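You operate a simulated robot arm through the tools that you are given. There is no shell and no other tool. Be economical: measure what you need, move in short steps, check, and stop when the job is done.

You are at the controls of a simulated robot arm. One attempt, no reset.

TASK
Squeeze the air out of the teal bag and zip it shut.
Fine: bag on the blue board, lid down before the zip slider runs to its mark; the lid ends up, the bag flat.

It is judged by the outcome, as a careful person would: the job done as asked, and still so three seconds after it is handed in. It fails if anything else is knocked over, pushed out of place, dropped, spilled or broken. A push-on lid holds only when it is set on centred and level and pressed home; a screw cap is set on level and turned clockwise until tight.

THE ROBOT
A 6-joint arm with a two-finger parallel gripper, fixed in place. Base frame: the origin is at the foot of the arm, x ahead of it, y to its left, z up; the work surface is at about z = 940. Lengths are in mm, angles in degrees, forces in N, time in s.
With the tool pointing down near the work surface it reaches from about 360 to 760 mm from the base axis. Its first joint turns from -66.0 to 66.0 degrees. Payload 2.45 kg.
The tool frame sits at the grasp point between the pads (the TCP): z along the fingers, y along the line on which they close. The tips reach 24 mm beyond it. Largest opening 68 mm; finger width 17, thickness 10; the body of the gripper, 40 by 70 mm, starts 41 mm behind the TCP.
Orientation is that of the tool frame in the base frame, as a unit quaternion [x, y, z, w]. With the fingers straight down and closing along the base's y, the tool's x points along the base's -x, its y along +y and its z along -z.

THE INTERFACE
- The arm moves only by the tool drive_tool. Its argument "motion" is a list of rows, each a list of 7 numbers: the shift along the tool's x, y, z in units of 25 mm (1.0 is 25 mm), then the turn, a rotation vector about the tool's x, y, z in units of 4 degrees (1.0 is 4 degrees), then the closure in counts, from 0 (fully open) to 255 (shut). In form: [[tx, ty, tz, rx, ry, rz, gripper], ...]. A call has 1 to 8 rows; each row shifts and turns the commanded pose from where the row before left it, along the tool's axes as they then stand. A call with a number of a shift or a turn outside -1 to 1 is refused whole. Each row takes 0.2 s and may step no farther than 50 mm and 8.6 degrees from the row before; otherwise, or with a gripper value out of range, the whole call is refused. A pose out of reach is approached as far as the arm can. The call stops where the force on the tool passes 40 N (or 10 N more than at its start, if that is more) or the arm is blocked; 0.2 s more then pass. Each finger travels about 108 mm/s and halts on what it meets, pressing with about 36 N; the grip force reading is that of the motor and also rises with nothing between the fingers. The clock runs only during rows and for 0.2 s after the last one: add rows that do not move to give the fingers time. It gives the time, the measured TCP pose, the force on the tool (base axes), the opening and the grip force at its end, in the units of the frame above (readings bear some noise).
- Cameras (640 x 400 px; columns grow to the right, rows downward): "scene" is fixed at [181, 421.4, 1476.6]; the picture's right is [-0.64, -0.77, 0.00], its down [-0.35, 0.30, -0.89] and it looks along [0.68, -0.57, -0.46] (base axes); focal length 214 px, centre (320, 200). "wrist" rides on the gripper at [-32, 0, -39] in the tool frame; the picture's right is [0.00, -1.00, 0.00], its down [0.97, 0.00, -0.24] and it looks along [0.24, 0.00, 0.97] (tool axes); focal length 218 px, centre (320, 200).
- grab_frame(camera): a new picture of that camera. It takes no simulated time.
- locate(camera, pixels): for up to 12 pixels [column, row] of the newest picture of that camera ("zoom" is the newest enlarged one), the place [x, y, z] in the base frame of the surface seen there, good to about 2 mm. It takes no simulated time.
- inspect(camera, box): a new picture of the part [left, top, right, bottom] of that camera's present view, enlarged. It takes no simulated time.
- hand_in(): hands the job in; it is judged then, once.

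Keep the steps short. Do not move on a guess: measure, check each grasp and each placing, and mend mistakes. In all there are 80 turns and 34 pictures (those below and enlarged ones count). Leave the gripper open and the arm clear of the work at the hand-in unless told otherwise, and finish with a single line.

The tools are called after "Request:" by a JSON object that holds its "name" and its "arguments". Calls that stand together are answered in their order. drive_tool: Moves the arm, as the interface text tells. Its arguments: {"type":"object","properties":{"motion":{"type":"array","items":{"type":"array","items":{"type":"number"}}}},"required":["motion"]} The other tools are called the same way: grab_frame (camera) takes a picture; locate (camera, pixels) gives the place of the surface under pixels of a picture; inspect (camera, box) takes an enlarged picture of a part of a camera's view; hand_in () hands the job in.

At the start:

```text
clock: 0.0
tool_pos: [490.8, 77.9, 1373.5]
tcp_rot: [0.0, 1.0, 0.0, 0.0]
wrist_force: [-0.6, -0.4, 0.4]
gripper_width: 67.9
finger_force: 0.1
```

scene: 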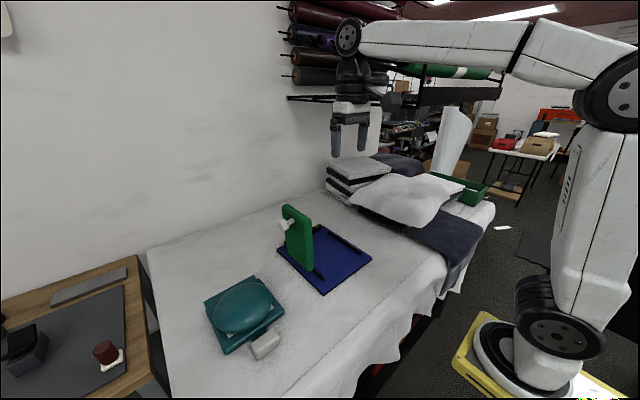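
wrist: 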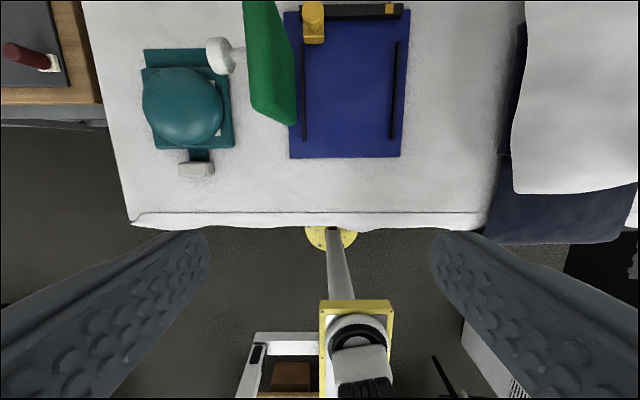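

I see the teal puffed bag at left, and a blue board with a green upright lid, white knob and an orange slider. I'll enlarge both views to understand the parts.

Request:
{"name": "inspect", "arguments": {"camera": "scene", "box": [190, 190, 390, 370]}}

Request:
{"name": "inspect", "arguments": {"camera": "wrist", "box": [120, 0, 430, 200]}}

```text
2.22 times, centred on (290, 280) of scene
```

zoom: 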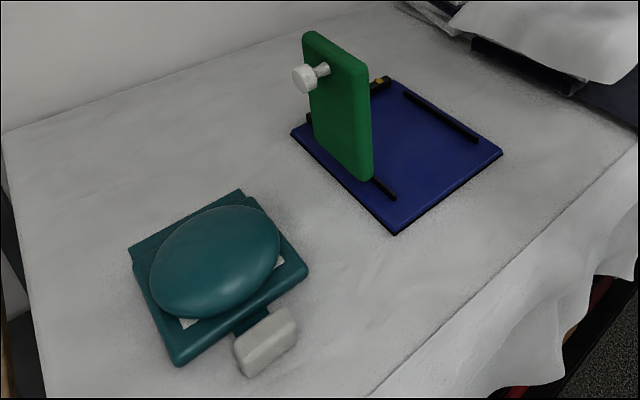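

```text
2.00 times, centred on (275, 100) of wrist
```

zoom: 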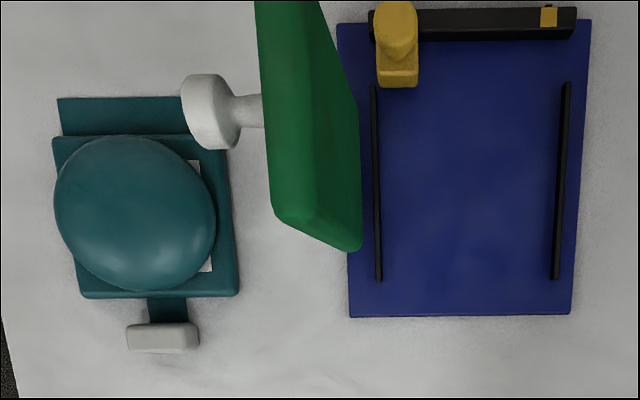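

Now I'll measure key points in this zoom: bag edges, block, board, slider, mark, rails, lid, knob.

Request:
{"name": "locate", "arguments": {"camera": "zoom", "pixels": [[130, 338], [195, 338], [163, 328], [163, 349], [168, 308], [85, 290], [232, 290], [65, 105], [175, 105], [135, 215], [225, 170], [60, 145]]}}

Request:
{"name": "locate", "arguments": {"camera": "zoom", "pixels": [[396, 30], [398, 72], [549, 16], [470, 25], [375, 95], [378, 275], [567, 90], [556, 272], [352, 312], [570, 310], [205, 112], [250, 110]]}}

Request:
{"name": "locate", "arguments": {"camera": "zoom", "pixels": [[270, 200], [345, 240], [280, 10], [340, 100], [300, 100], [465, 180], [590, 25], [340, 28], [465, 8], [465, 42], [380, 40], [412, 80]]}}

```text
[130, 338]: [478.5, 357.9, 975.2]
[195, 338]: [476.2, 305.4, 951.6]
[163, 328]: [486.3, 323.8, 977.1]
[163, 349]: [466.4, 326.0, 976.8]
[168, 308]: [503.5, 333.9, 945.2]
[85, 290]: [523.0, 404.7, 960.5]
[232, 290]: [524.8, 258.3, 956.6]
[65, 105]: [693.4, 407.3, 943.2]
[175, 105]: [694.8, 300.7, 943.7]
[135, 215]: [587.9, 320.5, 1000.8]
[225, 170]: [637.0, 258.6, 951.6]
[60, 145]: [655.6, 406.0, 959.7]
```

```text
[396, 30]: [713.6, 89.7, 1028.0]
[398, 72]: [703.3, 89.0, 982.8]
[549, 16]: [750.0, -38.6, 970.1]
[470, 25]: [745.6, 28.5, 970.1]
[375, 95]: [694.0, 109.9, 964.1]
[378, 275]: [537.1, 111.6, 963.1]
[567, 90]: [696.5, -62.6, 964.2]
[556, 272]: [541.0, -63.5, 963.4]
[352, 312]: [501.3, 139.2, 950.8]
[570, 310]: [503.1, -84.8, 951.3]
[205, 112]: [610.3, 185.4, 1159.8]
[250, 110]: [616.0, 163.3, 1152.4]
```

```text
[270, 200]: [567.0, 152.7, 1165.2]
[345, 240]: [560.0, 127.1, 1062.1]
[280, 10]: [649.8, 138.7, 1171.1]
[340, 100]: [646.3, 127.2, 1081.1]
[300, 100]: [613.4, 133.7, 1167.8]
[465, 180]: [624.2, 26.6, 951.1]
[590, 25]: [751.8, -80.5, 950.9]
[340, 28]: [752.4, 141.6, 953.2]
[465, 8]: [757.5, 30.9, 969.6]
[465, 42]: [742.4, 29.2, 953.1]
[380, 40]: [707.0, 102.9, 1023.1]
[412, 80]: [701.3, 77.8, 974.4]
```

Board top z≈951, rails at y≈111 and −63, slider at about (707,89), mark at y≈−38. I'll move to the open side of the lid and tilt, to see the slider and track closely.

Request:
{"name": "drive_tool", "arguments": {"motion": [[-0.245, -0.29, 0.967, 0, 0, 0, 0], [-0.245, -0.29, 0.967, 0, 0, 0, 0], [-0.245, -0.29, 0.967, 0, 0, 0, 0], [-0.245, -0.29, 0.967, 0, 0, 0, 0], [-0.245, -0.29, 0.967, 0, 0, 0, 0], [-0.245, -0.29, 0.967, 0, 0, 0, 0], [-0.245, -0.29, 0.967, 0, 0, 0, 0], [-0.245, -0.29, 0.967, 0, 0, 0, 0]]}}

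Request:
{"name": "drive_tool", "arguments": {"motion": [[0, 0, 0, 0, -1, 0, 0], [0, 0, 0, 0, -1, 0, 0], [0, 0, 0, 0, -1, 0, 0], [0, 0, 0, 0, -1, 0, 0], [0, 0, 0, 0, -1, 0, 0], [0, 0, 0, 0, -1, 0, 0], [0, 0, 0, 0, -1, 0, 0], [0, 0, 0, 0, -1, 0, 0]]}}

Request:
{"name": "grab_frame", "arguments": {"camera": "wrist"}}

```text
clock: 1.8
tool_pos: [540.2, 21.3, 1180.0]
tcp_rot: [0.001, 1.0, 0.0, 0.001]
wrist_force: [-0.4, 0.5, 0.0]
gripper_width: 68.2
finger_force: 0.1
```

```text
clock: 3.6
tool_pos: [539.2, 20.3, 1178.9]
tcp_rot: [-0.001, 0.961, 0.001, 0.277]
wrist_force: [0.0, -0.3, 0.4]
gripper_width: 68.0
finger_force: 0.1
```

```text
29 pictures are left
```

wrist: 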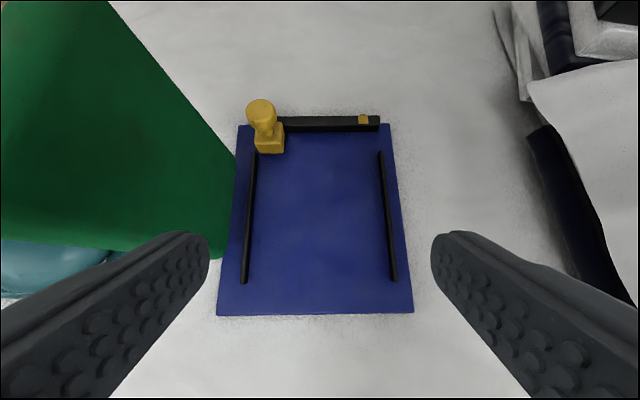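

Request:
{"name": "inspect", "arguments": {"camera": "wrist", "box": [225, 85, 405, 195]}}

```text
3.56 times, centred on (315, 140) of wrist
```

zoom: 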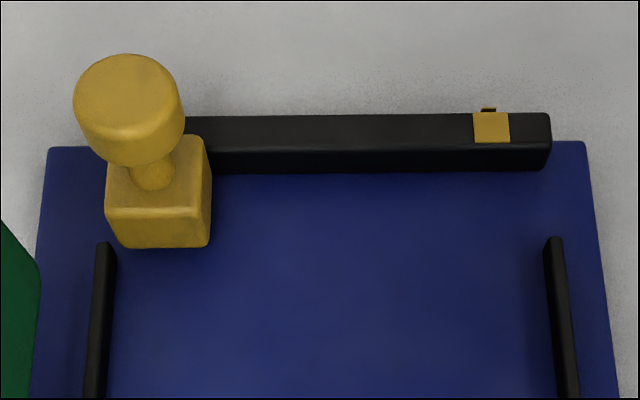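

Request:
{"name": "locate", "arguments": {"camera": "zoom", "pixels": [[160, 244], [160, 212], [200, 195], [160, 200], [200, 145], [130, 90], [490, 128], [350, 168], [350, 150], [350, 122], [530, 165], [125, 228]]}}

Request:
{"name": "locate", "arguments": {"camera": "wrist", "pixels": [[222, 258], [200, 240], [100, 240], [234, 155], [30, 10], [255, 155], [243, 282], [380, 155], [395, 280], [230, 190]]}}

```text
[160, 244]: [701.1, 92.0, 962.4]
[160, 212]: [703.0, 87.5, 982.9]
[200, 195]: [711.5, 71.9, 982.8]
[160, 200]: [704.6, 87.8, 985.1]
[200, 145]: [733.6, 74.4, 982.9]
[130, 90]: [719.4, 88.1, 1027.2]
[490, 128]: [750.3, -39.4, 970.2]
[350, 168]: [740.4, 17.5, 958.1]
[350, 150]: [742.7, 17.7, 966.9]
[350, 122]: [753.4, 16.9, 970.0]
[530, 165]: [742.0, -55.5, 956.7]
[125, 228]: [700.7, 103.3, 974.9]
```

```text
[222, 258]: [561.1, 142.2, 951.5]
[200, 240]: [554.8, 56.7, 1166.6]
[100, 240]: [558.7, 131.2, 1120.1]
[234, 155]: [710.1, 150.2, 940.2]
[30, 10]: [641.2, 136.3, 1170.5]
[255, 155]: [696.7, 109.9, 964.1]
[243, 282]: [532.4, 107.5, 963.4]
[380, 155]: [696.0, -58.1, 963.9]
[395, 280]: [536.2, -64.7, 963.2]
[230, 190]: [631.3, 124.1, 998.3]
```

The slider block overhangs the board (x 701–739, bottom ≈960), so the bag's thin lip goes beneath it and its body stays between the rails. Next I untilt, turn 90° so the fingers close along x, and go over to the bag.

Request:
{"name": "drive_tool", "arguments": {"motion": [[0, 0, 0, 0, 1, 0, 0], [0, 0, 0, 0, 1, 0, 0], [0, 0, 0, 0, 1, 0, 0], [0, 0, 0, 0, 1, 0, 0], [0, 0, 0, 0, 1, 0, 0], [0, 0, 0, 0, 1, 0, 0], [0, 0, 0, 0, 1, 0, 0], [0, 0, 0, 0, 1, 0, 0]]}}

Request:
{"name": "drive_tool", "arguments": {"motion": [[0.5, 0, -0.8, 0, 0, 0, 0], [0.5, 0, -0.8, 0, 0, 0, 0], [0.2, 0.9, -0.8, 0, 0, 0, 0], [0, 1, -0.8, 0, 0, 0, 0], [0, 1, -0.4, 0, 0, 0, 0], [0, 1, 0, 0, 0, 0, 0], [0, 1, 0, 0, 0, 0, 0], [0, 1, 0, 0, 0, 0, 0]]}}

Request:
{"name": "drive_tool", "arguments": {"motion": [[-0.6, 1, 0, 0, 0, 0, 0], [-0.6, 1, 0, 0, 0, 0, 0], [-0.6, 1, 0, 0, 0, 0, 0], [-0.6, 1, 0, 0, 0, 0, 0], [0, 1, 0, 0, 0, 0, 0], [0, 1, 0, 0, 0, 0, 0], [0, 0.5, 0, 0, 0, 0, 0]]}}

Request:
{"name": "grab_frame", "arguments": {"camera": "wrist"}}

```text
clock: 5.4
tool_pos: [539.5, 21.1, 1177.9]
tcp_rot: [0.001, 1.0, 0.0, -0.001]
wrist_force: [0.2, -0.1, 0.0]
gripper_width: 68.1
finger_force: 0.1
```

```text
clock: 7.2
tool_pos: [509.7, 169.6, 1268.6]
tcp_rot: [0.001, 1.0, 0.001, 0.0]
wrist_force: [0.2, 0.7, 1.5]
gripper_width: 67.8
finger_force: 0.0
```

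```text
clock: 8.8
tool_pos: [569.3, 330.1, 1269.2]
tcp_rot: [0.001, 1.0, 0.0, 0.0]
wrist_force: [0.2, -0.4, -0.5]
gripper_width: 67.8
finger_force: 0.1
```

```text
27 pictures are left
```

wrist: 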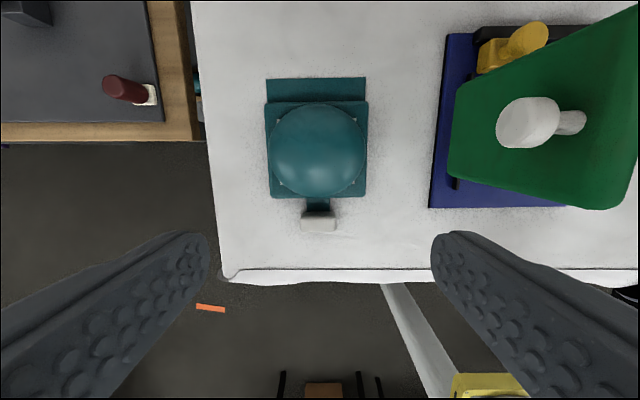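

Request:
{"name": "locate", "arguments": {"camera": "wrist", "pixels": [[315, 80], [268, 80], [364, 80], [300, 104], [300, 99], [272, 195], [362, 195], [303, 226], [334, 226], [320, 214], [318, 229], [317, 150]]}}

Request:
{"name": "locate", "arguments": {"camera": "wrist", "pixels": [[456, 90], [453, 170], [608, 205], [630, 25], [530, 120], [500, 125], [556, 125], [530, 145], [530, 100], [574, 122]]}}

```text
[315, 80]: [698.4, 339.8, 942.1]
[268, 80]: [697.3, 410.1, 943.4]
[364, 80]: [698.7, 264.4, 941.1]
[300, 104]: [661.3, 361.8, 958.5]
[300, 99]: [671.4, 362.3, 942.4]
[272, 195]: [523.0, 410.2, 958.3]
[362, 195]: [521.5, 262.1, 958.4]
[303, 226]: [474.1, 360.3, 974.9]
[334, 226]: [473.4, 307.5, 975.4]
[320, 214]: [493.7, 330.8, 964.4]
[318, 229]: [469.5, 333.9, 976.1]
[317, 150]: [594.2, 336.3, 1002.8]
```

```text
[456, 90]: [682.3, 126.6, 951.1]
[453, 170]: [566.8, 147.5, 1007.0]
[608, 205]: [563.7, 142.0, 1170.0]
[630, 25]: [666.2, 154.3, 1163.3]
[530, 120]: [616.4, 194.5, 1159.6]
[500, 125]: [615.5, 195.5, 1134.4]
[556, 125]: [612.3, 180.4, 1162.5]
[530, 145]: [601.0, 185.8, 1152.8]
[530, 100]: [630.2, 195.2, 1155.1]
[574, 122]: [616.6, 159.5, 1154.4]
```

The bag is square to the base, body centre ≈(591,335), and the pull block is at (478,334), top z 976. Now I turn 90° about the tool axis, partly closing the fingers so they clear the bag edge.

Request:
{"name": "drive_tool", "arguments": {"motion": [[0.91, 0, 0, 0, 0, 0, 68], [0.91, 0, 0, 0, 0, 0, 68], [0.91, 0, 0, 0, 0, 0, 68], [0.91, 0, 0, 0, 0, 0, 68], [0, 0, 0.9, 0, 0, 1, 68], [0, 0, 0.9, 0, 0, 1, 68], [0, 0, 0.9, 0, 0, 1, 68], [0, 0, 0.9, 0, 0, 1, 68]]}}

Request:
{"name": "drive_tool", "arguments": {"motion": [[0, 0, 0, 0, 0, 1, 68], [0, 0, 0, 0, 0, 1, 68], [0, 0, 0, 0, 0, 1, 68], [0, 0, 0, 0, 0, 1, 68], [0, 0, 0, 0, 0, 1, 68], [0, 0, 0, 0, 0, 1, 68], [0, 0, 0, 0, 0, 1, 68], [0, 0, 0, 0, 0, 1, 68]]}}

Request:
{"name": "drive_tool", "arguments": {"motion": [[0, 0, 0, 0, 0, 1, 68], [0, 0, 0, 0, 0, 1, 68], [0, 0, 0, 0, 0, 1, 68], [0, 0, 0, 0, 0, 1, 68], [0, 0, 0, 0, 0, 1, 68], [0, 0, 0, 0, 0, 1, 68], [0, 0, 0, 0, 0, 1, 68], [0, 0, 0, 0, 0, 1, 68]]}}

Request:
{"name": "drive_tool", "arguments": {"motion": [[0, 0, 0, 0, 0, 1, 68], [0, 0, 0, 0, 0, 1, 68], [0, 0, 0, 0, 0, 0.5, 68]]}}

Request:
{"name": "grab_frame", "arguments": {"camera": "wrist"}}

```text
clock: 10.6
tool_pos: [479.0, 329.6, 1178.2]
tcp_rot: [0.14, 0.99, 0.0, 0.0]
wrist_force: [-0.5, 0.2, 0.2]
gripper_width: 49.7
finger_force: 0.1
```

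```text
clock: 12.4
tool_pos: [479.1, 330.1, 1178.8]
tcp_rot: [0.407, 0.913, 0.001, 0.0]
wrist_force: [-0.4, -0.1, -0.8]
gripper_width: 50.0
finger_force: 0.1
```

```text
clock: 14.2
tool_pos: [478.8, 330.2, 1178.7]
tcp_rot: [0.644, 0.765, -0.001, 0.0]
wrist_force: [0.7, -0.2, -0.2]
gripper_width: 49.7
finger_force: 0.1
```

```text
clock: 15.0
tool_pos: [479.1, 330.6, 1180.1]
tcp_rot: [0.708, 0.706, 0.0, 0.0]
wrist_force: [-0.2, 0.4, 0.6]
gripper_width: 50.0
finger_force: 0.1
```

```text
26 pictures are left
```

wrist: 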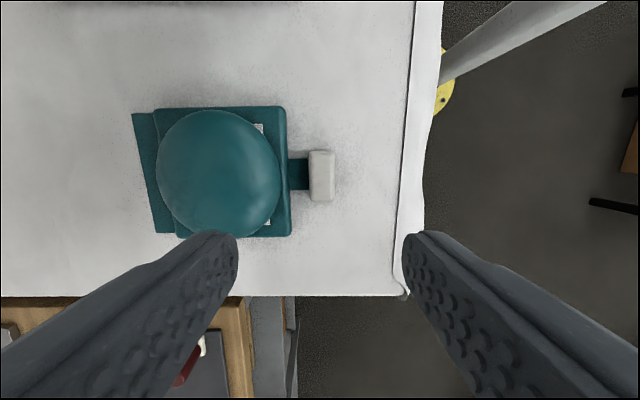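

Request:
{"name": "locate", "arguments": {"camera": "wrist", "pixels": [[312, 176], [332, 176], [322, 153], [322, 198], [300, 175], [289, 110], [289, 235], [136, 116], [158, 232], [155, 112]]}}

```text
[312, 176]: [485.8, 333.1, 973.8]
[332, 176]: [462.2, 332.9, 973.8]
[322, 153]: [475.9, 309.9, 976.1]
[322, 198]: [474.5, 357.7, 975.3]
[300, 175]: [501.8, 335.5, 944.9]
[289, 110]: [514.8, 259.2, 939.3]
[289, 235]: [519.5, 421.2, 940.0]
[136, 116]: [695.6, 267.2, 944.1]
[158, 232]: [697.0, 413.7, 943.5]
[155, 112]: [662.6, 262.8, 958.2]
```

Block centre is (475,334). I'll descend to z 974 with the fingers straddling it.

Request:
{"name": "drive_tool", "arguments": {"motion": [[0.14, -0.16, 1, 0, 0, 0, 68], [0, 0, 1, 0, 0, 0, 68], [0, 0, 1, 0, 0, 0, 68], [0, 0, 1, 0, 0, 0, 68], [0, 0, 1, 0, 0, 0, 68], [0, 0, 1, 0, 0, 0, 68], [0, 0, 0.8, 0, 0, 0, 68]]}}

Request:
{"name": "drive_tool", "arguments": {"motion": [[0, 0, 0.6, 0, 0, 0, 68], [0, 0, 0.6, 0, 0, 0, 68], [0, 0, 0.24, 0, 0, 0, 68]]}}

Request:
{"name": "grab_frame", "arguments": {"camera": "wrist"}}

```text
clock: 16.6
tool_pos: [473.3, 333.8, 1008.2]
tcp_rot: [0.707, 0.707, 0.0, 0.0]
wrist_force: [0.1, -0.5, -0.4]
gripper_width: 49.7
finger_force: 0.0
```

```text
clock: 17.4
tool_pos: [474.0, 334.1, 973.1]
tcp_rot: [0.708, 0.707, 0.0, 0.0]
wrist_force: [-0.1, -1.0, -1.0]
gripper_width: 49.7
finger_force: 0.0
```

```text
25 pictures are left
```

wrist: 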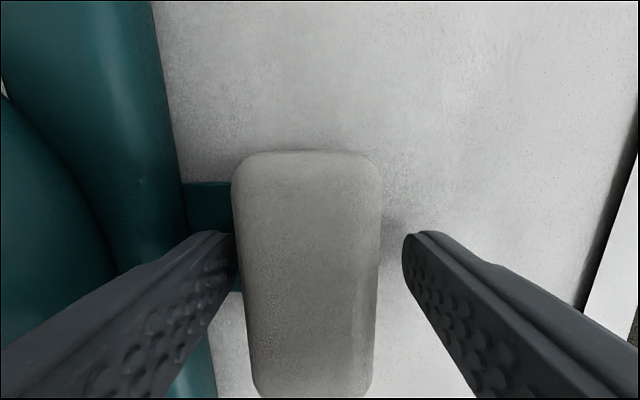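

The block lies between the fingers, slightly toward +x. I'll nudge 2 mm and close.

Request:
{"name": "drive_tool", "arguments": {"motion": [[0, 0.09, 0, 0, 0, 0, 68], [0, 0, 0, 0, 0, 0, 255], [0, 0, 0, 0, 0, 0, 255], [0, 0, 0, 0, 0, 0, 255]]}}

Request:
{"name": "drive_tool", "arguments": {"motion": [[0, 0, -0.4, 0, 0, 0, 255], [0, 0, -0.4, 0, 0, 0, 255], [0, 0, -0.4, 0, 0, 0, 255], [0, 0, 0, 0, 0, 0, 255]]}}

Request:
{"name": "grab_frame", "arguments": {"camera": "scene"}}

```text
clock: 18.4
tool_pos: [476.9, 333.0, 971.8]
tcp_rot: [0.707, 0.707, 0.0, 0.0]
wrist_force: [-0.4, 0.0, 0.0]
gripper_width: 29.3
finger_force: 36.3
```

```text
clock: 19.4
tool_pos: [476.5, 334.6, 1003.2]
tcp_rot: [0.707, 0.707, 0.0, 0.0]
wrist_force: [0.2, 0.5, -0.3]
gripper_width: 0.0
finger_force: 23.0
```

```text
24 pictures are left
```

scene: 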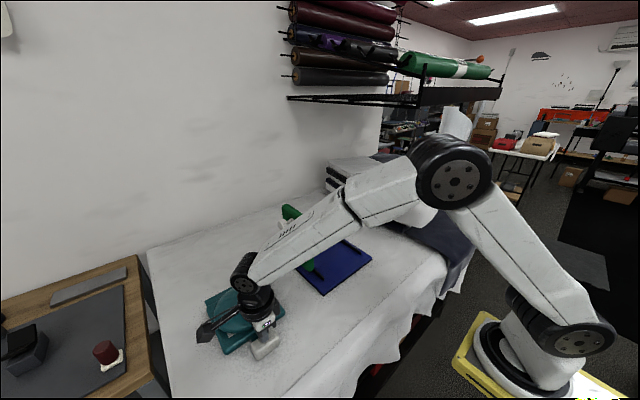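

The grip slipped off (opening 0). I'll open and look.

Request:
{"name": "drive_tool", "arguments": {"motion": [[0, 0, -0.6, 0, 0, 0, 68], [0, 0, -0.6, 0, 0, 0, 68], [0, 0, -0.6, 0, 0, 0, 68]]}}

Request:
{"name": "grab_frame", "arguments": {"camera": "wrist"}}

```text
clock: 20.2
tool_pos: [475.7, 335.6, 1048.2]
tcp_rot: [0.708, 0.706, 0.001, 0.0]
wrist_force: [0.4, -0.3, 1.0]
gripper_width: 49.9
finger_force: 0.1
```

```text
23 pictures are left
```

wrist: 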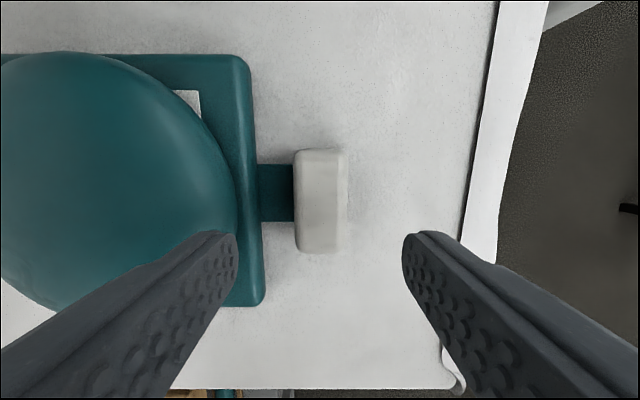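

Request:
{"name": "inspect", "arguments": {"camera": "wrist", "box": [240, 130, 400, 270]}}

Request:
{"name": "inspect", "arguments": {"camera": "scene", "box": [200, 300, 300, 370]}}

```text
2.86 times, centred on (320, 200) of wrist
```

zoom: 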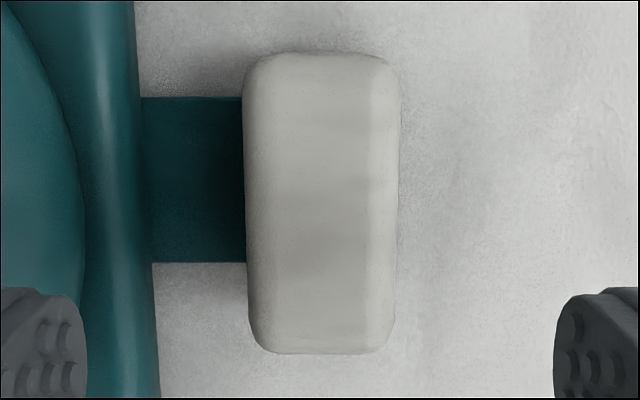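

```text
5.71 times, centred on (250, 335) of scene
```

zoom: 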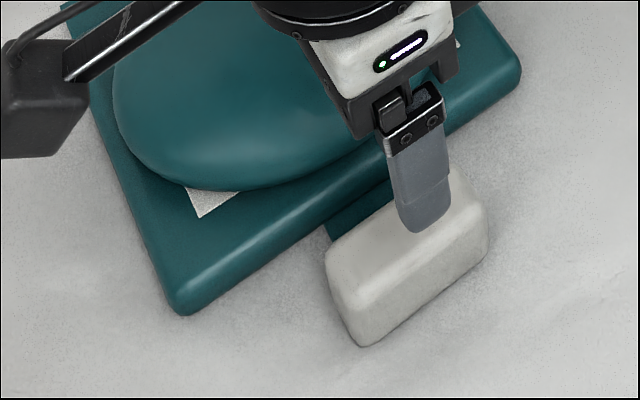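

The block is undisturbed. I'll grip again a bit deeper and lift very slowly while reading the force.

Request:
{"name": "drive_tool", "arguments": {"motion": [[-0.04, 0, 0.8, 0, 0, 0, 68], [0, 0, 0.8, 0, 0, 0, 68], [0, 0, 0.8, 0, 0, 0, 68], [0, 0, 0.5, 0, 0, 0, 68], [0, 0, 0.3, 0, 0, 0, 68], [0, 0, 0, 0, 0, 0, 68]]}}

Request:
{"name": "drive_tool", "arguments": {"motion": [[0, 0, 0, 0, 0, 0, 255], [0, 0, 0, 0, 0, 0, 255], [0, 0, 0, 0, 0, 0, 255], [0, 0, 0, 0, 0, 0, 255]]}}

Request:
{"name": "drive_tool", "arguments": {"motion": [[0, 0, -0.08, 0, 0, 0, 255], [0, 0, -0.08, 0, 0, 0, 255], [0, 0, 0, 0, 0, 0, 255]]}}

```text
clock: 21.6
tool_pos: [477.5, 334.5, 967.7]
tcp_rot: [0.707, 0.707, 0.0, 0.0]
wrist_force: [-0.5, -1.0, 3.1]
gripper_width: 49.8
finger_force: 0.1
```

```text
clock: 22.6
tool_pos: [477.5, 334.4, 967.6]
tcp_rot: [0.707, 0.708, 0.0, 0.001]
wrist_force: [0.3, 0.2, 2.2]
gripper_width: 29.6
finger_force: 36.2
```

```text
clock: 23.4
tool_pos: [477.7, 333.3, 972.5]
tcp_rot: [0.707, 0.707, 0.0, 0.0]
wrist_force: [0.1, 0.4, -0.5]
gripper_width: 29.3
finger_force: 36.5
```

Still gripped at 29 mm. I lift a little more slowly and look.

Request:
{"name": "drive_tool", "arguments": {"motion": [[0, 0, -0.12, 0, 0, 0, 255], [0, 0, -0.12, 0, 0, 0, 255], [0, 0, -0.12, 0, 0, 0, 255], [0, 0, 0, 0, 0, 0, 255]]}}

Request:
{"name": "inspect", "arguments": {"camera": "scene", "box": [190, 265, 310, 370]}}

```text
clock: 24.4
tool_pos: [476.7, 333.9, 980.7]
tcp_rot: [0.707, 0.707, -0.001, 0.0]
wrist_force: [0.9, 0.2, -0.6]
gripper_width: 29.3
finger_force: 36.0
```

```text
3.81 times, centred on (250, 318) of scene
```

zoom: 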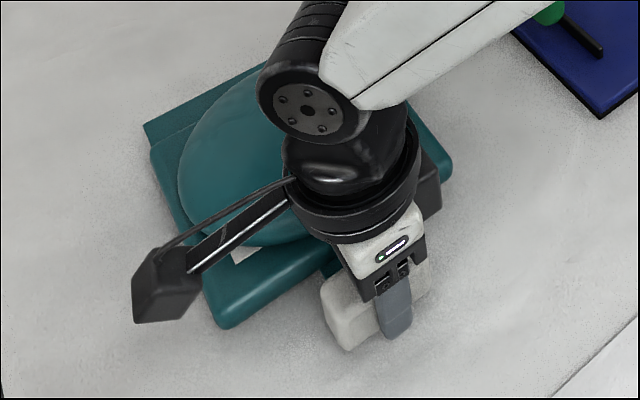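

Request:
{"name": "locate", "arguments": {"camera": "zoom", "pixels": [[345, 300], [340, 290], [350, 335], [425, 280], [220, 322], [300, 280], [440, 165], [150, 130]]}}

Request:
{"name": "grab_frame", "arguments": {"camera": "wrist"}}

```text
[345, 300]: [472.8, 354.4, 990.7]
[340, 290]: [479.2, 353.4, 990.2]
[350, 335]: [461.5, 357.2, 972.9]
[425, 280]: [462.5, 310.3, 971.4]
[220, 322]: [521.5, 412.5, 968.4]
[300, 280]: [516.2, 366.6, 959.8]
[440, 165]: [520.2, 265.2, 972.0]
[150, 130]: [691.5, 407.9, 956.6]
```

```text
19 pictures are left
```

wrist: 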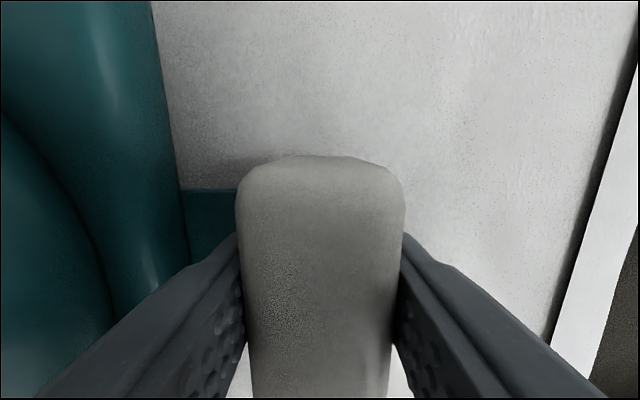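

The block top rose to 990 and the lip to 957: the whole bag is lifted level. I'll keep lifting gently with ramps.

Request:
{"name": "drive_tool", "arguments": {"motion": [[0, 0, -0.12, 0, 0, 0, 255], [0, 0, -0.2, 0, 0, 0, 255], [0, 0, -0.25, 0, 0, 0, 255], [0, 0, -0.3, 0, 0, 0, 255], [0, 0, -0.3, 0, 0, 0, 255], [0, 0, -0.25, 0, 0, 0, 255], [0, 0, -0.2, 0, 0, 0, 255], [0, 0, -0.1, 0, 0, 0, 255]]}}

Request:
{"name": "grab_frame", "arguments": {"camera": "scene"}}

```text
clock: 26.2
tool_pos: [476.4, 333.5, 1023.9]
tcp_rot: [0.707, 0.707, -0.001, 0.0]
wrist_force: [-0.4, 0.1, -1.0]
gripper_width: 29.4
finger_force: 35.7
```

```text
18 pictures are left
```

scene: 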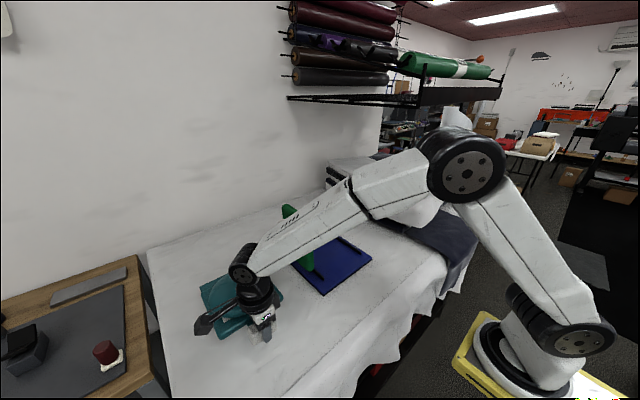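

Still held. Continue up.

Request:
{"name": "drive_tool", "arguments": {"motion": [[0, 0, -0.15, 0, 0, 0, 255], [0, 0, -0.3, 0, 0, 0, 255], [0, 0, -0.42, 0, 0, 0, 255], [0, 0, -0.5, 0, 0, 0, 255], [0, 0, -0.5, 0, 0, 0, 255], [0, 0, -0.42, 0, 0, 0, 255], [0, 0, -0.3, 0, 0, 0, 255], [0, 0, -0.15, 0, 0, 0, 255]]}}

Request:
{"name": "drive_tool", "arguments": {"motion": [[0, 0, -0.15, 0, 0, 0, 255], [0, 0, -0.3, 0, 0, 0, 255], [0, 0, -0.42, 0, 0, 0, 255], [0, 0, -0.5, 0, 0, 0, 255], [0, 0, -0.5, 0, 0, 0, 255], [0, 0, -0.42, 0, 0, 0, 255], [0, 0, -0.3, 0, 0, 0, 255], [0, 0, -0.15, 0, 0, 0, 255]]}}

Request:
{"name": "drive_tool", "arguments": {"motion": [[0, 0, -0.15, 0, 0, 0, 255], [0, 0, -0.3, 0, 0, 0, 255], [0, 0, -0.42, 0, 0, 0, 255], [0, 0, -0.6, 0, 0, 0, 255], [0, 0, -0.6, 0, 0, 0, 255], [0, 0, -0.5, 0, 0, 0, 255], [0, 0, -0.3, 0, 0, 0, 255], [0, 0, -0.15, 0, 0, 0, 255]]}}

Request:
{"name": "grab_frame", "arguments": {"camera": "scene"}}

```text
clock: 28.0
tool_pos: [476.1, 333.2, 1093.4]
tcp_rot: [0.707, 0.708, 0.0, 0.0]
wrist_force: [0.2, -0.1, -1.1]
gripper_width: 29.3
finger_force: 36.5
```

```text
clock: 29.8
tool_pos: [476.4, 332.8, 1160.8]
tcp_rot: [0.707, 0.707, 0.001, 0.0]
wrist_force: [-0.2, -0.2, -1.3]
gripper_width: 29.4
finger_force: 35.6
```

```text
clock: 31.6
tool_pos: [475.4, 333.3, 1237.1]
tcp_rot: [0.707, 0.707, 0.0, 0.0]
wrist_force: [0.0, 1.1, -0.3]
gripper_width: 29.7
finger_force: 35.8
```

```text
17 pictures are left
```

scene: 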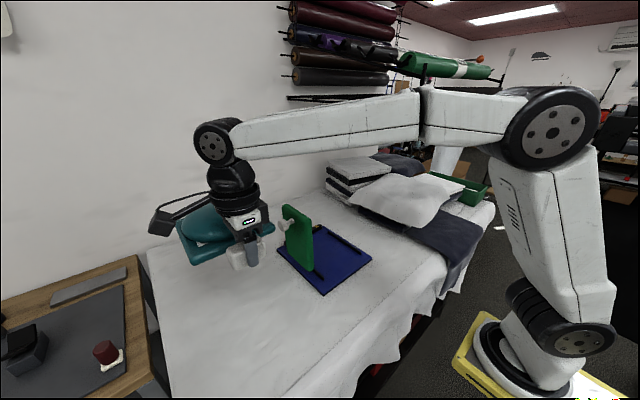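

The bag hangs level. I'll check its lowest points against the lid top (1171).

Request:
{"name": "locate", "arguments": {"camera": "scene", "pixels": [[192, 262], [182, 237], [225, 252], [233, 262], [236, 267], [187, 250], [290, 207], [305, 215]]}}

```text
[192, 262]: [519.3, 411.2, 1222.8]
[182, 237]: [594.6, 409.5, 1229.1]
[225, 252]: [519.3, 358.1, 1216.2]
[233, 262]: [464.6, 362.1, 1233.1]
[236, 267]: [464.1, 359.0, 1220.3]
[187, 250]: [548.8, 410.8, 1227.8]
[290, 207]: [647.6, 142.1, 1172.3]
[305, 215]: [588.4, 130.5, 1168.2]
```

Bag bottom ≈1209, about 37 mm clear. I carry it over the lid to y≈23, x≈510.

Request:
{"name": "drive_tool", "arguments": {"motion": [[-0.2, 0.05, 0, 0, 0, 0, 255], [-0.4, 0.1, 0, 0, 0, 0, 255], [-0.6, 0.1, 0, 0, 0, 0, 255], [-0.8, 0.1, 0, 0, 0, 0, 255], [-0.8, 0.1, 0, 0, 0, 0, 255], [-0.6, 0.1, 0, 0, 0, 0, 255], [-0.4, 0.1, 0, 0, 0, 0, 255], [-0.2, 0, 0, 0, 0, 0, 255]]}}

Request:
{"name": "drive_tool", "arguments": {"motion": [[-0.2, 0.05, 0, 0, 0, 0, 255], [-0.4, 0.1, 0, 0, 0, 0, 255], [-0.6, 0.1, 0, 0, 0, 0, 255], [-0.9, 0.1, 0, 0, 0, 0, 255], [-0.9, 0.1, 0, 0, 0, 0, 255], [-0.6, 0.1, 0, 0, 0, 0, 255], [-0.4, 0.1, 0, 0, 0, 0, 255], [-0.2, 0, 0, 0, 0, 0, 255]]}}

Request:
{"name": "drive_tool", "arguments": {"motion": [[-0.2, 0, 0, 0, 0, 0, 255], [-0.4, 0, 0, 0, 0, 0, 255], [-0.6, 0, 0, 0, 0, 0, 255], [-0.9, 0, 0, 0, 0, 0, 255], [-0.9, 0, 0, 0, 0, 0, 255], [-0.6, 0, 0, 0, 0, 0, 255], [-0.4, 0, 0, 0, 0, 0, 255], [-0.2, 0, 0, 0, 0, 0, 255]]}}

Request:
{"name": "grab_frame", "arguments": {"camera": "scene"}}

```text
clock: 33.4
tool_pos: [494.2, 232.9, 1236.7]
tcp_rot: [0.707, 0.708, 0.0, 0.0]
wrist_force: [0.1, 0.6, -0.8]
gripper_width: 29.8
finger_force: 35.9
```

```text
clock: 35.2
tool_pos: [508.5, 128.3, 1236.5]
tcp_rot: [0.706, 0.708, 0.001, 0.001]
wrist_force: [0.2, 0.5, -2.0]
gripper_width: 29.3
finger_force: 36.1
```

```text
clock: 37.0
tool_pos: [508.5, 22.6, 1236.6]
tcp_rot: [0.707, 0.707, 0.0, 0.0]
wrist_force: [-0.9, -0.2, -0.6]
gripper_width: 29.3
finger_force: 35.6
```

```text
16 pictures are left
```

scene: 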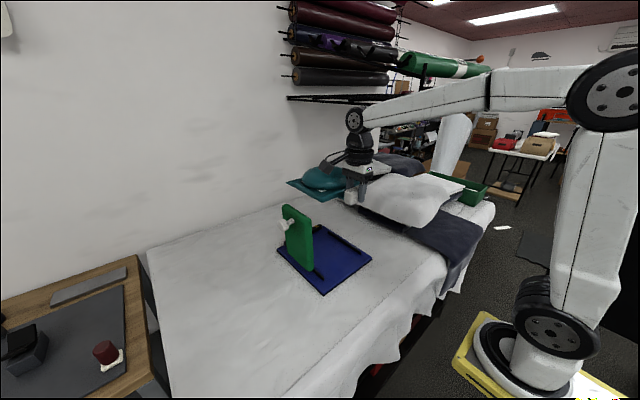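

The lip must go under the slider block, so I'll lower the bag about 40 mm short and then slide it forward. First measure the bag in hand.

Request:
{"name": "locate", "arguments": {"camera": "scene", "pixels": [[290, 182], [320, 201], [310, 193], [333, 199], [347, 200], [322, 176], [325, 199], [300, 190]]}}

Request:
{"name": "drive_tool", "arguments": {"motion": [[0, -0.2, 0, 0, 0, 0, 255], [0, -0.3, 0.1, 0, 0, 0, 255], [0, -0.4, 0.2, 0, 0, 0, 255], [0, -0.4, 0.4, 0, 0, 0, 255], [0, -0.2, 0.5, 0, 0, 0, 255], [0, -0.1, 0.4, 0, 0, 0, 255], [0, 0, 0.3, 0, 0, 0, 255], [0, 0, 0.15, 0, 0, 0, 255]]}}

Request:
{"name": "drive_tool", "arguments": {"motion": [[0, 0, 0.15, 0, 0, 0, 255], [0, 0, 0.3, 0, 0, 0, 255], [0, 0, 0.5, 0, 0, 0, 255], [0, 0, 0.7, 0, 0, 0, 255], [0, 0, 0.7, 0, 0, 0, 255], [0, 0, 0.5, 0, 0, 0, 255], [0, 0, 0.3, 0, 0, 0, 255], [0, 0, 0.15, 0, 0, 0, 255]]}}

Request:
{"name": "grab_frame", "arguments": {"camera": "scene"}}

```text
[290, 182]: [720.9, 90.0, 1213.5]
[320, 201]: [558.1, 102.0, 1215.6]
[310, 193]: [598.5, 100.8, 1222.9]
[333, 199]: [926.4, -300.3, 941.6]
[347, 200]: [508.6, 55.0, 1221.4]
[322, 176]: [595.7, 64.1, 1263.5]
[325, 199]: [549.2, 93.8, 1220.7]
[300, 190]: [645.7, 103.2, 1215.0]
```

```text
clock: 38.8
tool_pos: [468.8, 23.5, 1185.2]
tcp_rot: [0.707, 0.707, 0.0, -0.001]
wrist_force: [0.0, 0.1, -0.6]
gripper_width: 29.4
finger_force: 35.9
```

```text
clock: 40.6
tool_pos: [470.7, 22.4, 1102.5]
tcp_rot: [0.707, 0.707, 0.001, 0.0]
wrist_force: [-0.3, 0.8, -1.1]
gripper_width: 29.3
finger_force: 36.2
```

```text
15 pictures are left
```

scene: 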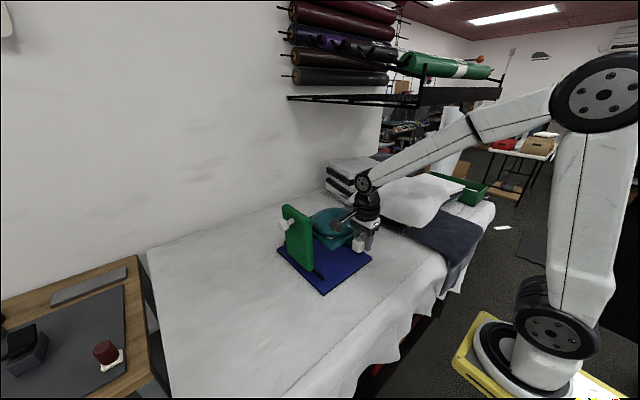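

Left edge y≈101 sits just inside the rail (≈107). Lower to just above the board.

Request:
{"name": "drive_tool", "arguments": {"motion": [[0, 0, 0.2, 0, 0, 0, 255], [0, 0, 0.4, 0, 0, 0, 255], [0, 0, 0.6, 0, 0, 0, 255], [0, 0, 0.8, 0, 0, 0, 255], [0, 0, 0.7, 0, 0, 0, 255], [0, 0, 0.5, 0, 0, 0, 255], [0, 0, 0.3, 0, 0, 0, 255], [0, 0, 0.15, 0, 0, 0, 255]]}}

Request:
{"name": "inspect", "arguments": {"camera": "scene", "box": [270, 185, 390, 300]}}

```text
clock: 42.4
tool_pos: [467.9, 21.4, 1011.5]
tcp_rot: [0.707, 0.707, 0.0, 0.0]
wrist_force: [-0.1, -0.6, -1.8]
gripper_width: 29.7
finger_force: 35.6
```

```text
3.48 times, centred on (330, 242) of scene
```

zoom: 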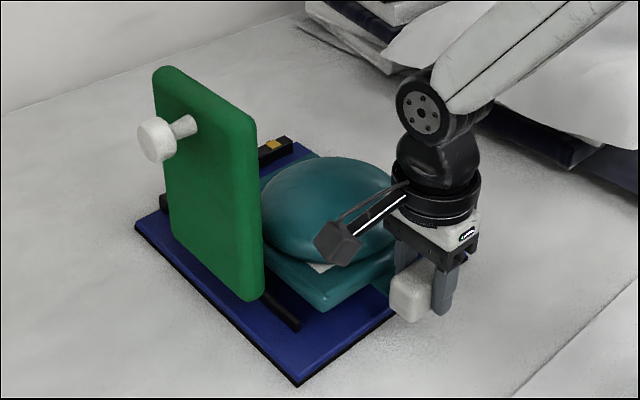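

Request:
{"name": "locate", "arguments": {"camera": "zoom", "pixels": [[322, 298], [320, 308], [275, 285], [385, 270], [296, 325], [280, 303], [393, 310], [410, 280]]}}

```text
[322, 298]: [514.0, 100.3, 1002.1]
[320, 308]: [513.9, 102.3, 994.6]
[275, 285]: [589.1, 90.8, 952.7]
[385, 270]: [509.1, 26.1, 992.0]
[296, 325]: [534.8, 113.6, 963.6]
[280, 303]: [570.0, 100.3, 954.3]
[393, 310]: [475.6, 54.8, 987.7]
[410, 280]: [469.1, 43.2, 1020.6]
```

All aligned (left edge 101, near edge 513). Lower onto the board slowly.

Request:
{"name": "drive_tool", "arguments": {"motion": [[-0.03, 0, 0.2, 0, 0, 0, 255], [0, 0, 0.3, 0, 0, 0, 255], [0, 0, 0.3, 0, 0, 0, 255], [0, 0, 0.25, 0, 0, 0, 255], [0, 0, 0.15, 0, 0, 0, 255], [0, 0, 0.08, 0, 0, 0, 255], [0, 0, 0, 0, 0, 0, 255]]}}

```text
clock: 44.0
tool_pos: [468.0, 22.3, 980.2]
tcp_rot: [0.707, 0.708, 0.0, 0.0]
wrist_force: [-2.7, 0.2, 6.0]
gripper_width: 29.3
finger_force: 35.7
```

It touches the board (6 N). Ease off a hair and slide forward 36 mm slowly, watching force.

Request:
{"name": "drive_tool", "arguments": {"motion": [[0, 0.1, -0.03, 0, 0, 0, 255], [0, 0.2, 0, 0, 0, 0, 255], [0, 0.25, 0, 0, 0, 0, 255], [0, 0.25, 0, 0, 0, 0, 255], [0, 0.25, 0, 0, 0, 0, 255], [0, 0.2, 0, 0, 0, 0, 255], [0, 0.1, 0, 0, 0, 0, 255], [0, 0.1, 0, 0, 0, 0, 255]]}}

Request:
{"name": "inspect", "arguments": {"camera": "scene", "box": [270, 185, 390, 300]}}

```text
clock: 45.8
tool_pos: [506.1, 22.8, 980.8]
tcp_rot: [0.707, 0.707, 0.0, 0.0]
wrist_force: [-0.3, 1.2, -1.7]
gripper_width: 29.4
finger_force: 35.9
```

```text
3.48 times, centred on (330, 242) of scene
```

zoom: 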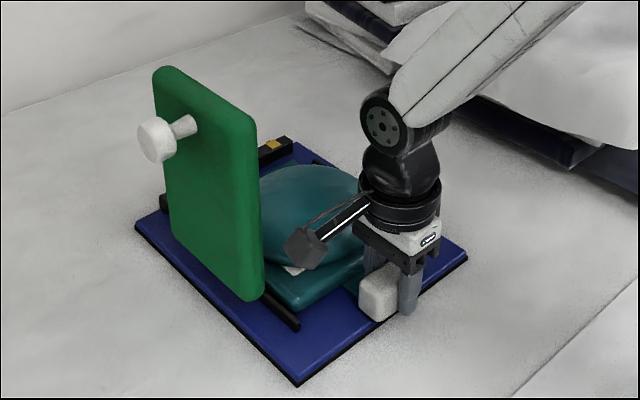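

Request:
{"name": "locate", "arguments": {"camera": "zoom", "pixels": [[297, 300], [297, 306], [275, 292], [360, 260], [378, 290], [310, 300]]}}

Request:
{"name": "drive_tool", "arguments": {"motion": [[0, 0.1, 0, 0, 0, 0, 255], [0, 0.08, 0, 0, 0, 0, 255], [0, 0, 0.04, 0, 0, 0, 255], [0, 0, 0, 0, 0, 0, 255]]}}

```text
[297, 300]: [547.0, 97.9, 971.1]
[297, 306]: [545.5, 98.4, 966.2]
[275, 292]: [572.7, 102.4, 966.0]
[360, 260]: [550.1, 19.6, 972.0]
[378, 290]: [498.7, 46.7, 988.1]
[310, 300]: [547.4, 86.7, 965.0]
```

```text
clock: 46.8
tool_pos: [510.2, 22.8, 980.4]
tcp_rot: [0.707, 0.707, 0.0, 0.001]
wrist_force: [-3.8, -2.6, 10.7]
gripper_width: 29.5
finger_force: 36.2
```

Placed at x≈510. Release and rise, then look from above.

Request:
{"name": "drive_tool", "arguments": {"motion": [[0, 0, -0.02, 0, 0, 0, 90], [0, 0, 0, 0, 0, 0, 75], [0, 0, 0, 0, 0, 0, 75]]}}

Request:
{"name": "drive_tool", "arguments": {"motion": [[0, 0, -0.4, 0, 0, 0, 75], [0, 0, -0.8, 0, 0, 0, 75], [0, 0, -1, 0, 0, 0, 75], [0, 0, -1, 0, 0, 0, 75], [0, 0, -1, 0, 0, 0, 75], [0, 0, -1, 0, 0, 0, 75], [0, 0, -1, 0, 0, 0, 75], [0, 0, -1, 0, 0, 0, 75]]}}

Request:
{"name": "grab_frame", "arguments": {"camera": "wrist"}}

```text
clock: 47.6
tool_pos: [509.9, 21.2, 980.4]
tcp_rot: [0.707, 0.707, -0.001, 0.0]
wrist_force: [-0.5, 1.4, 3.1]
gripper_width: 47.5
finger_force: 0.1
```

```text
clock: 49.4
tool_pos: [510.6, 24.0, 1160.3]
tcp_rot: [0.708, 0.707, 0.0, 0.0]
wrist_force: [0.4, -0.1, 0.0]
gripper_width: 48.1
finger_force: 0.0
```

```text
12 pictures are left
```

wrist: 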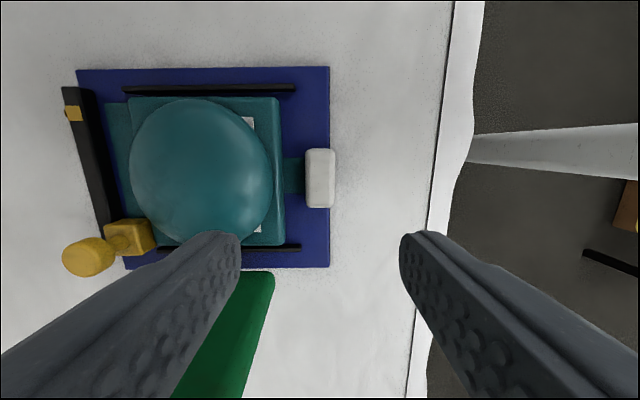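

Request:
{"name": "locate", "arguments": {"camera": "wrist", "pixels": [[106, 110], [131, 103], [282, 103], [282, 240], [125, 238], [130, 222], [130, 85], [295, 85], [298, 248], [200, 100], [200, 160]]}}

```text
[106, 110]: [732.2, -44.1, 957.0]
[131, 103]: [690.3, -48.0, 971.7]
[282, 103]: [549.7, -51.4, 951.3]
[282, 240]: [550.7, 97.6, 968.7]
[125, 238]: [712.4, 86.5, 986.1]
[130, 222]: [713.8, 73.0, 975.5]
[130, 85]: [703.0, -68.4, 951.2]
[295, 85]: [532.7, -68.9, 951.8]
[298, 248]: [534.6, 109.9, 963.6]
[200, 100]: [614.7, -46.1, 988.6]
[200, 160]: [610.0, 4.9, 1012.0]
```

Bag is well placed: body x 551–695, y −52…98, lip edge 733 beneath the slider path. Now, with the fingers shut, go up and over to the outer (+y) side of the lid at x≈579, clear of the knob.

Request:
{"name": "drive_tool", "arguments": {"motion": [[0, 0, -1, 0, 0, 0, 255], [0, 0, -1, 0, 0, 0, 255], [0, 0, -1, 0, 0, 0, 255], [0, 0, -1, 0, 0, 0, 255], [0.5, 0, -0.5, 0, 0, 0, 255], [1, 0.5, 0, 0, 0, 0, 255], [1, 0.5, 0, 0, 0, 0, 255], [1, 0.5, 0, 0, 0, 0, 255]]}}

Request:
{"name": "drive_tool", "arguments": {"motion": [[1, 0.5, 0, 0, 0, 0, 255], [1, 0.5, 0, 0, 0, 0, 255], [0.7, 0.25, 0, 0, 0, 0, 255], [0, 0, 0.8, 0, 0, 0, 255], [0, 0, 0.8, 0, 0, 0, 255], [0, 0, 0.8, 0, 0, 0, 255], [0, 0, 0.8, 0, 0, 0, 255], [0, 0, 0.8, 0, 0, 0, 255]]}}

Request:
{"name": "inspect", "arguments": {"camera": "scene", "box": [250, 130, 390, 300]}}

```text
clock: 51.2
tool_pos: [547.0, 108.8, 1272.4]
tcp_rot: [0.708, 0.707, 0.001, 0.0]
wrist_force: [0.1, 0.5, 0.2]
gripper_width: 0.0
finger_force: 23.3
```

```text
clock: 53.0
tool_pos: [577.8, 176.9, 1170.7]
tcp_rot: [0.707, 0.707, 0.0, 0.0]
wrist_force: [2.0, -0.1, -0.6]
gripper_width: 0.0
finger_force: 24.1
```

```text
2.35 times, centred on (320, 215) of scene
```

zoom: 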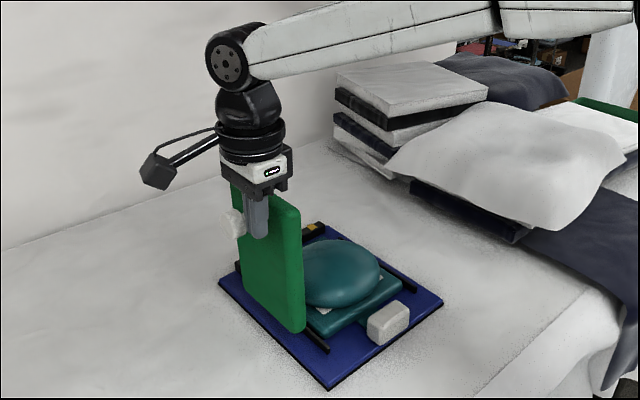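

The fingers are behind the lid beside the knob. Push gently toward −y.

Request:
{"name": "drive_tool", "arguments": {"motion": [[-0.4, 0, 0, 0, 0, 0, 255], [-0.4, 0, 0, 0, 0, 0, 255], [-0.3, 0, 0, 0, 0, 0, 255], [-0.3, 0, 0, 0, 0, 0, 255], [-0.3, 0, 0, 0, 0, 0, 255]]}}

Request:
{"name": "drive_tool", "arguments": {"motion": [[-0.3, 0, 0, 0, 0, 0, 255], [-0.3, 0, 0, 0, 0, 0, 255], [-0.3, 0, 0, 0, 0, 0, 255], [-0.3, 0, 0.05, 0, 0, 0, 255], [-0.3, 0, 0.05, 0, 0, 0, 255]]}}

Request:
{"name": "inspect", "arguments": {"camera": "scene", "box": [250, 130, 390, 300]}}

```text
clock: 54.2
tool_pos: [578.2, 134.7, 1171.1]
tcp_rot: [0.707, 0.707, 0.001, 0.0]
wrist_force: [0.2, 2.5, 0.8]
gripper_width: 0.0
finger_force: 23.1
```

```text
clock: 55.4
tool_pos: [578.7, 98.1, 1170.8]
tcp_rot: [0.707, 0.707, 0.0, 0.0]
wrist_force: [-0.2, 1.0, 1.0]
gripper_width: 0.1
finger_force: 23.2
```

```text
2.35 times, centred on (320, 215) of scene
```

zoom: 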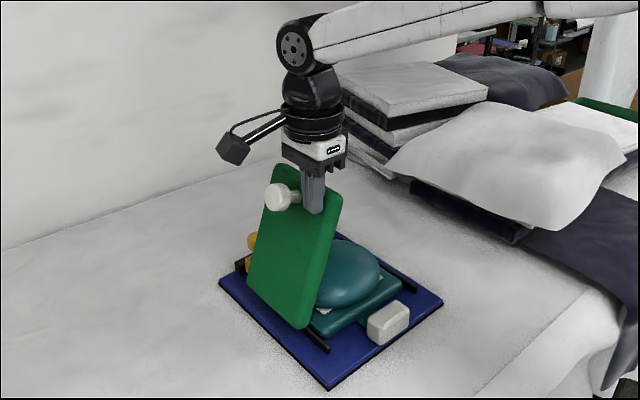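

The lid follows and is damped (1 N). Keep pushing it along its arc.

Request:
{"name": "drive_tool", "arguments": {"motion": [[-0.55, 0, 0.15, 0, 0, 0, 255], [-0.55, 0, 0.2, 0, 0, 0, 255], [-0.5, 0, 0.25, 0, 0, 0, 255], [-0.5, 0, 0.28, 0, 0, 0, 255], [-0.42, 0, 0.3, 0, 0, 0, 255], [-0.42, 0, 0.32, 0, 0, 0, 255], [-0.4, 0, 0.33, 0, 0, 0, 255], [-0.4, 0, 0.33, 0, 0, 0, 255]]}}

Request:
{"name": "inspect", "arguments": {"camera": "scene", "box": [250, 130, 390, 300]}}

```text
clock: 57.2
tool_pos: [577.1, 2.3, 1117.0]
tcp_rot: [0.708, 0.706, 0.0, 0.0]
wrist_force: [-0.5, 0.5, 0.9]
gripper_width: 0.3
finger_force: 23.5
```

```text
2.35 times, centred on (320, 215) of scene
```

zoom: 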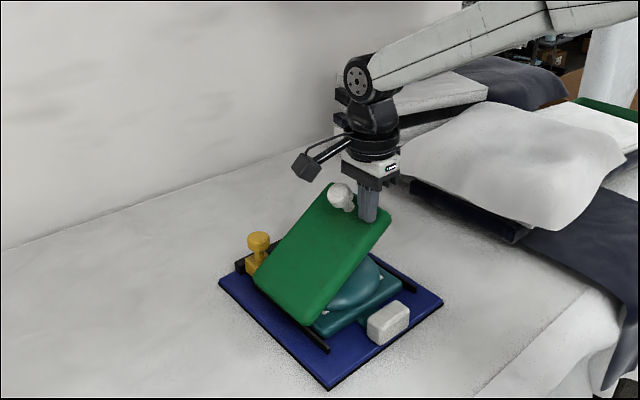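

Lid at ~45°, in contact. Continue toward the bag.

Request:
{"name": "drive_tool", "arguments": {"motion": [[-0.3, 0, 0.38, 0, 0, 0, 255], [-0.3, 0, 0.4, 0, 0, 0, 255], [-0.28, 0, 0.42, 0, 0, 0, 255], [-0.26, 0, 0.43, 0, 0, 0, 255], [-0.2, 0, 0.45, 0, 0, 0, 255], [-0.2, 0, 0.45, 0, 0, 0, 255]]}}

Request:
{"name": "drive_tool", "arguments": {"motion": [[-0.1, 0, 0.3, 0, 0, 0, 255], [-0.1, 0, 0.3, 0, 0, 0, 255], [-0.08, 0, 0.3, 0, 0, 0, 255], [0, 0, 0.2, 0, 0, 0, 255], [0, 0, 0.2, 0, 0, 0, 255]]}}

Request:
{"name": "inspect", "arguments": {"camera": "scene", "box": [250, 130, 390, 300]}}

```text
clock: 58.6
tool_pos: [578.5, -35.6, 1051.7]
tcp_rot: [0.707, 0.707, 0.0, 0.001]
wrist_force: [0.2, 0.7, 0.2]
gripper_width: 0.0
finger_force: 24.1
```

```text
clock: 59.9
tool_pos: [577.8, -42.9, 1025.1]
tcp_rot: [0.707, 0.707, 0.002, 0.002]
wrist_force: [-7.8, 0.7, 13.4]
gripper_width: 0.2
finger_force: 24.0
stopped in row 5: the force on the tool passed its limit (the readings are from after the stop); the commanded pose is now the measured one
```

```text
2.35 times, centred on (320, 215) of scene
```

zoom: 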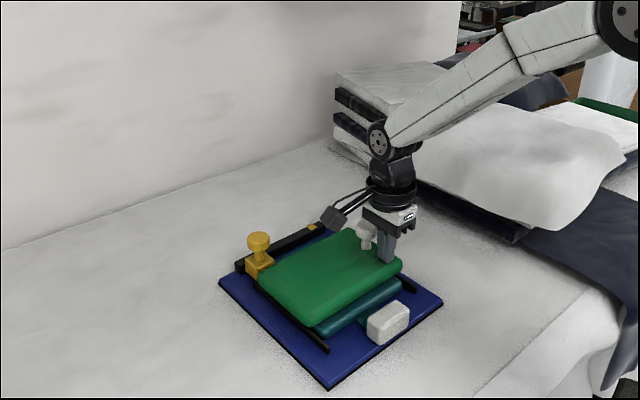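

The lid is nearly flat. Check its height at both ends.

Request:
{"name": "locate", "arguments": {"camera": "zoom", "pixels": [[280, 280], [320, 310], [340, 245], [385, 275], [330, 280], [375, 295], [400, 265], [322, 322]]}}

```text
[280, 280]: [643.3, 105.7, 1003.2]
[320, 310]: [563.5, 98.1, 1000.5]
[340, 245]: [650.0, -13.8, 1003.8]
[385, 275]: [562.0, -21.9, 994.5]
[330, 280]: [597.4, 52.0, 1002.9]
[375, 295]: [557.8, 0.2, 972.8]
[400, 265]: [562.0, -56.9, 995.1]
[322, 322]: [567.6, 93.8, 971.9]
```

The lid is level at ≈1003, its underside resting on the flat bag. Now I rise and watch that the lid stays down, while heading over the slider knob at (720,89) with fingers open.

Request:
{"name": "drive_tool", "arguments": {"motion": [[0, 0, -0.3, 0, 0, 0, 255], [0, 0, -0.6, 0, 0, 0, 255], [0, 0, -0.9, 0, 0, 0, 255], [0, 0, -0.9, 0, 0, 0, 255], [0, 0, -0.9, 0, 0, 0, 255], [0.8, 0.8, -0.5, 0, 0, 0, 200], [0.8, 0.9, 0, 0, 0, 0, 100], [0.9, 1, 0, 0, 0, 0, 0]]}}

Request:
{"name": "drive_tool", "arguments": {"motion": [[0.9, 1, 0, 0, 0, 0, 0], [0.9, 1, 0, 0, 0, 0, 0], [0.98, 0.98, 0, 0, 0, 0, 0]]}}

Request:
{"name": "grab_frame", "arguments": {"camera": "wrist"}}

```text
clock: 61.7
tool_pos: [647.6, 22.7, 1128.5]
tcp_rot: [0.708, 0.706, 0.001, 0.001]
wrist_force: [-0.7, 0.9, -0.1]
gripper_width: 68.1
finger_force: 0.1
```

```text
clock: 62.5
tool_pos: [721.8, 90.8, 1127.1]
tcp_rot: [0.708, 0.706, 0.002, 0.001]
wrist_force: [0.3, 0.3, 0.1]
gripper_width: 67.9
finger_force: 0.0
```

```text
7 pictures are left
```

wrist: 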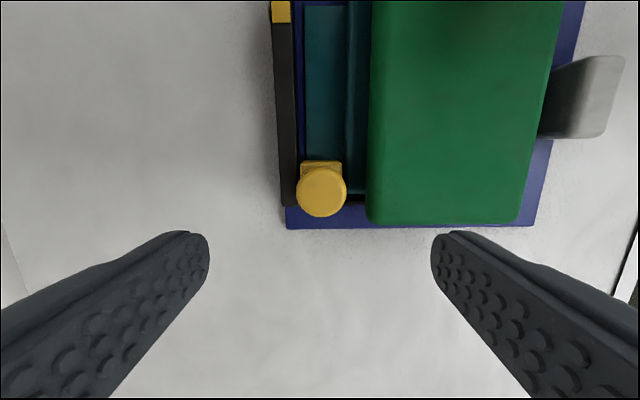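

The lid stays down. Measure knob, lid and mark.

Request:
{"name": "locate", "arguments": {"camera": "wrist", "pixels": [[322, 193], [300, 193], [344, 193], [322, 172], [322, 213], [281, 12], [375, 100], [375, 215], [500, 100], [310, 165], [338, 165]]}}

```text
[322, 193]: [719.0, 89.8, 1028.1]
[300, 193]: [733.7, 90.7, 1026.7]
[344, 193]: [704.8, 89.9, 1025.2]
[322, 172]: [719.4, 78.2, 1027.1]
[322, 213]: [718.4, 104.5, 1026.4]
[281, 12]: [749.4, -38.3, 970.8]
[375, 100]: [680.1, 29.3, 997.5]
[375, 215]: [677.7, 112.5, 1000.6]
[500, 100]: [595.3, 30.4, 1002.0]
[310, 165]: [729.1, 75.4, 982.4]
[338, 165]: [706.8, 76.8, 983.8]
```

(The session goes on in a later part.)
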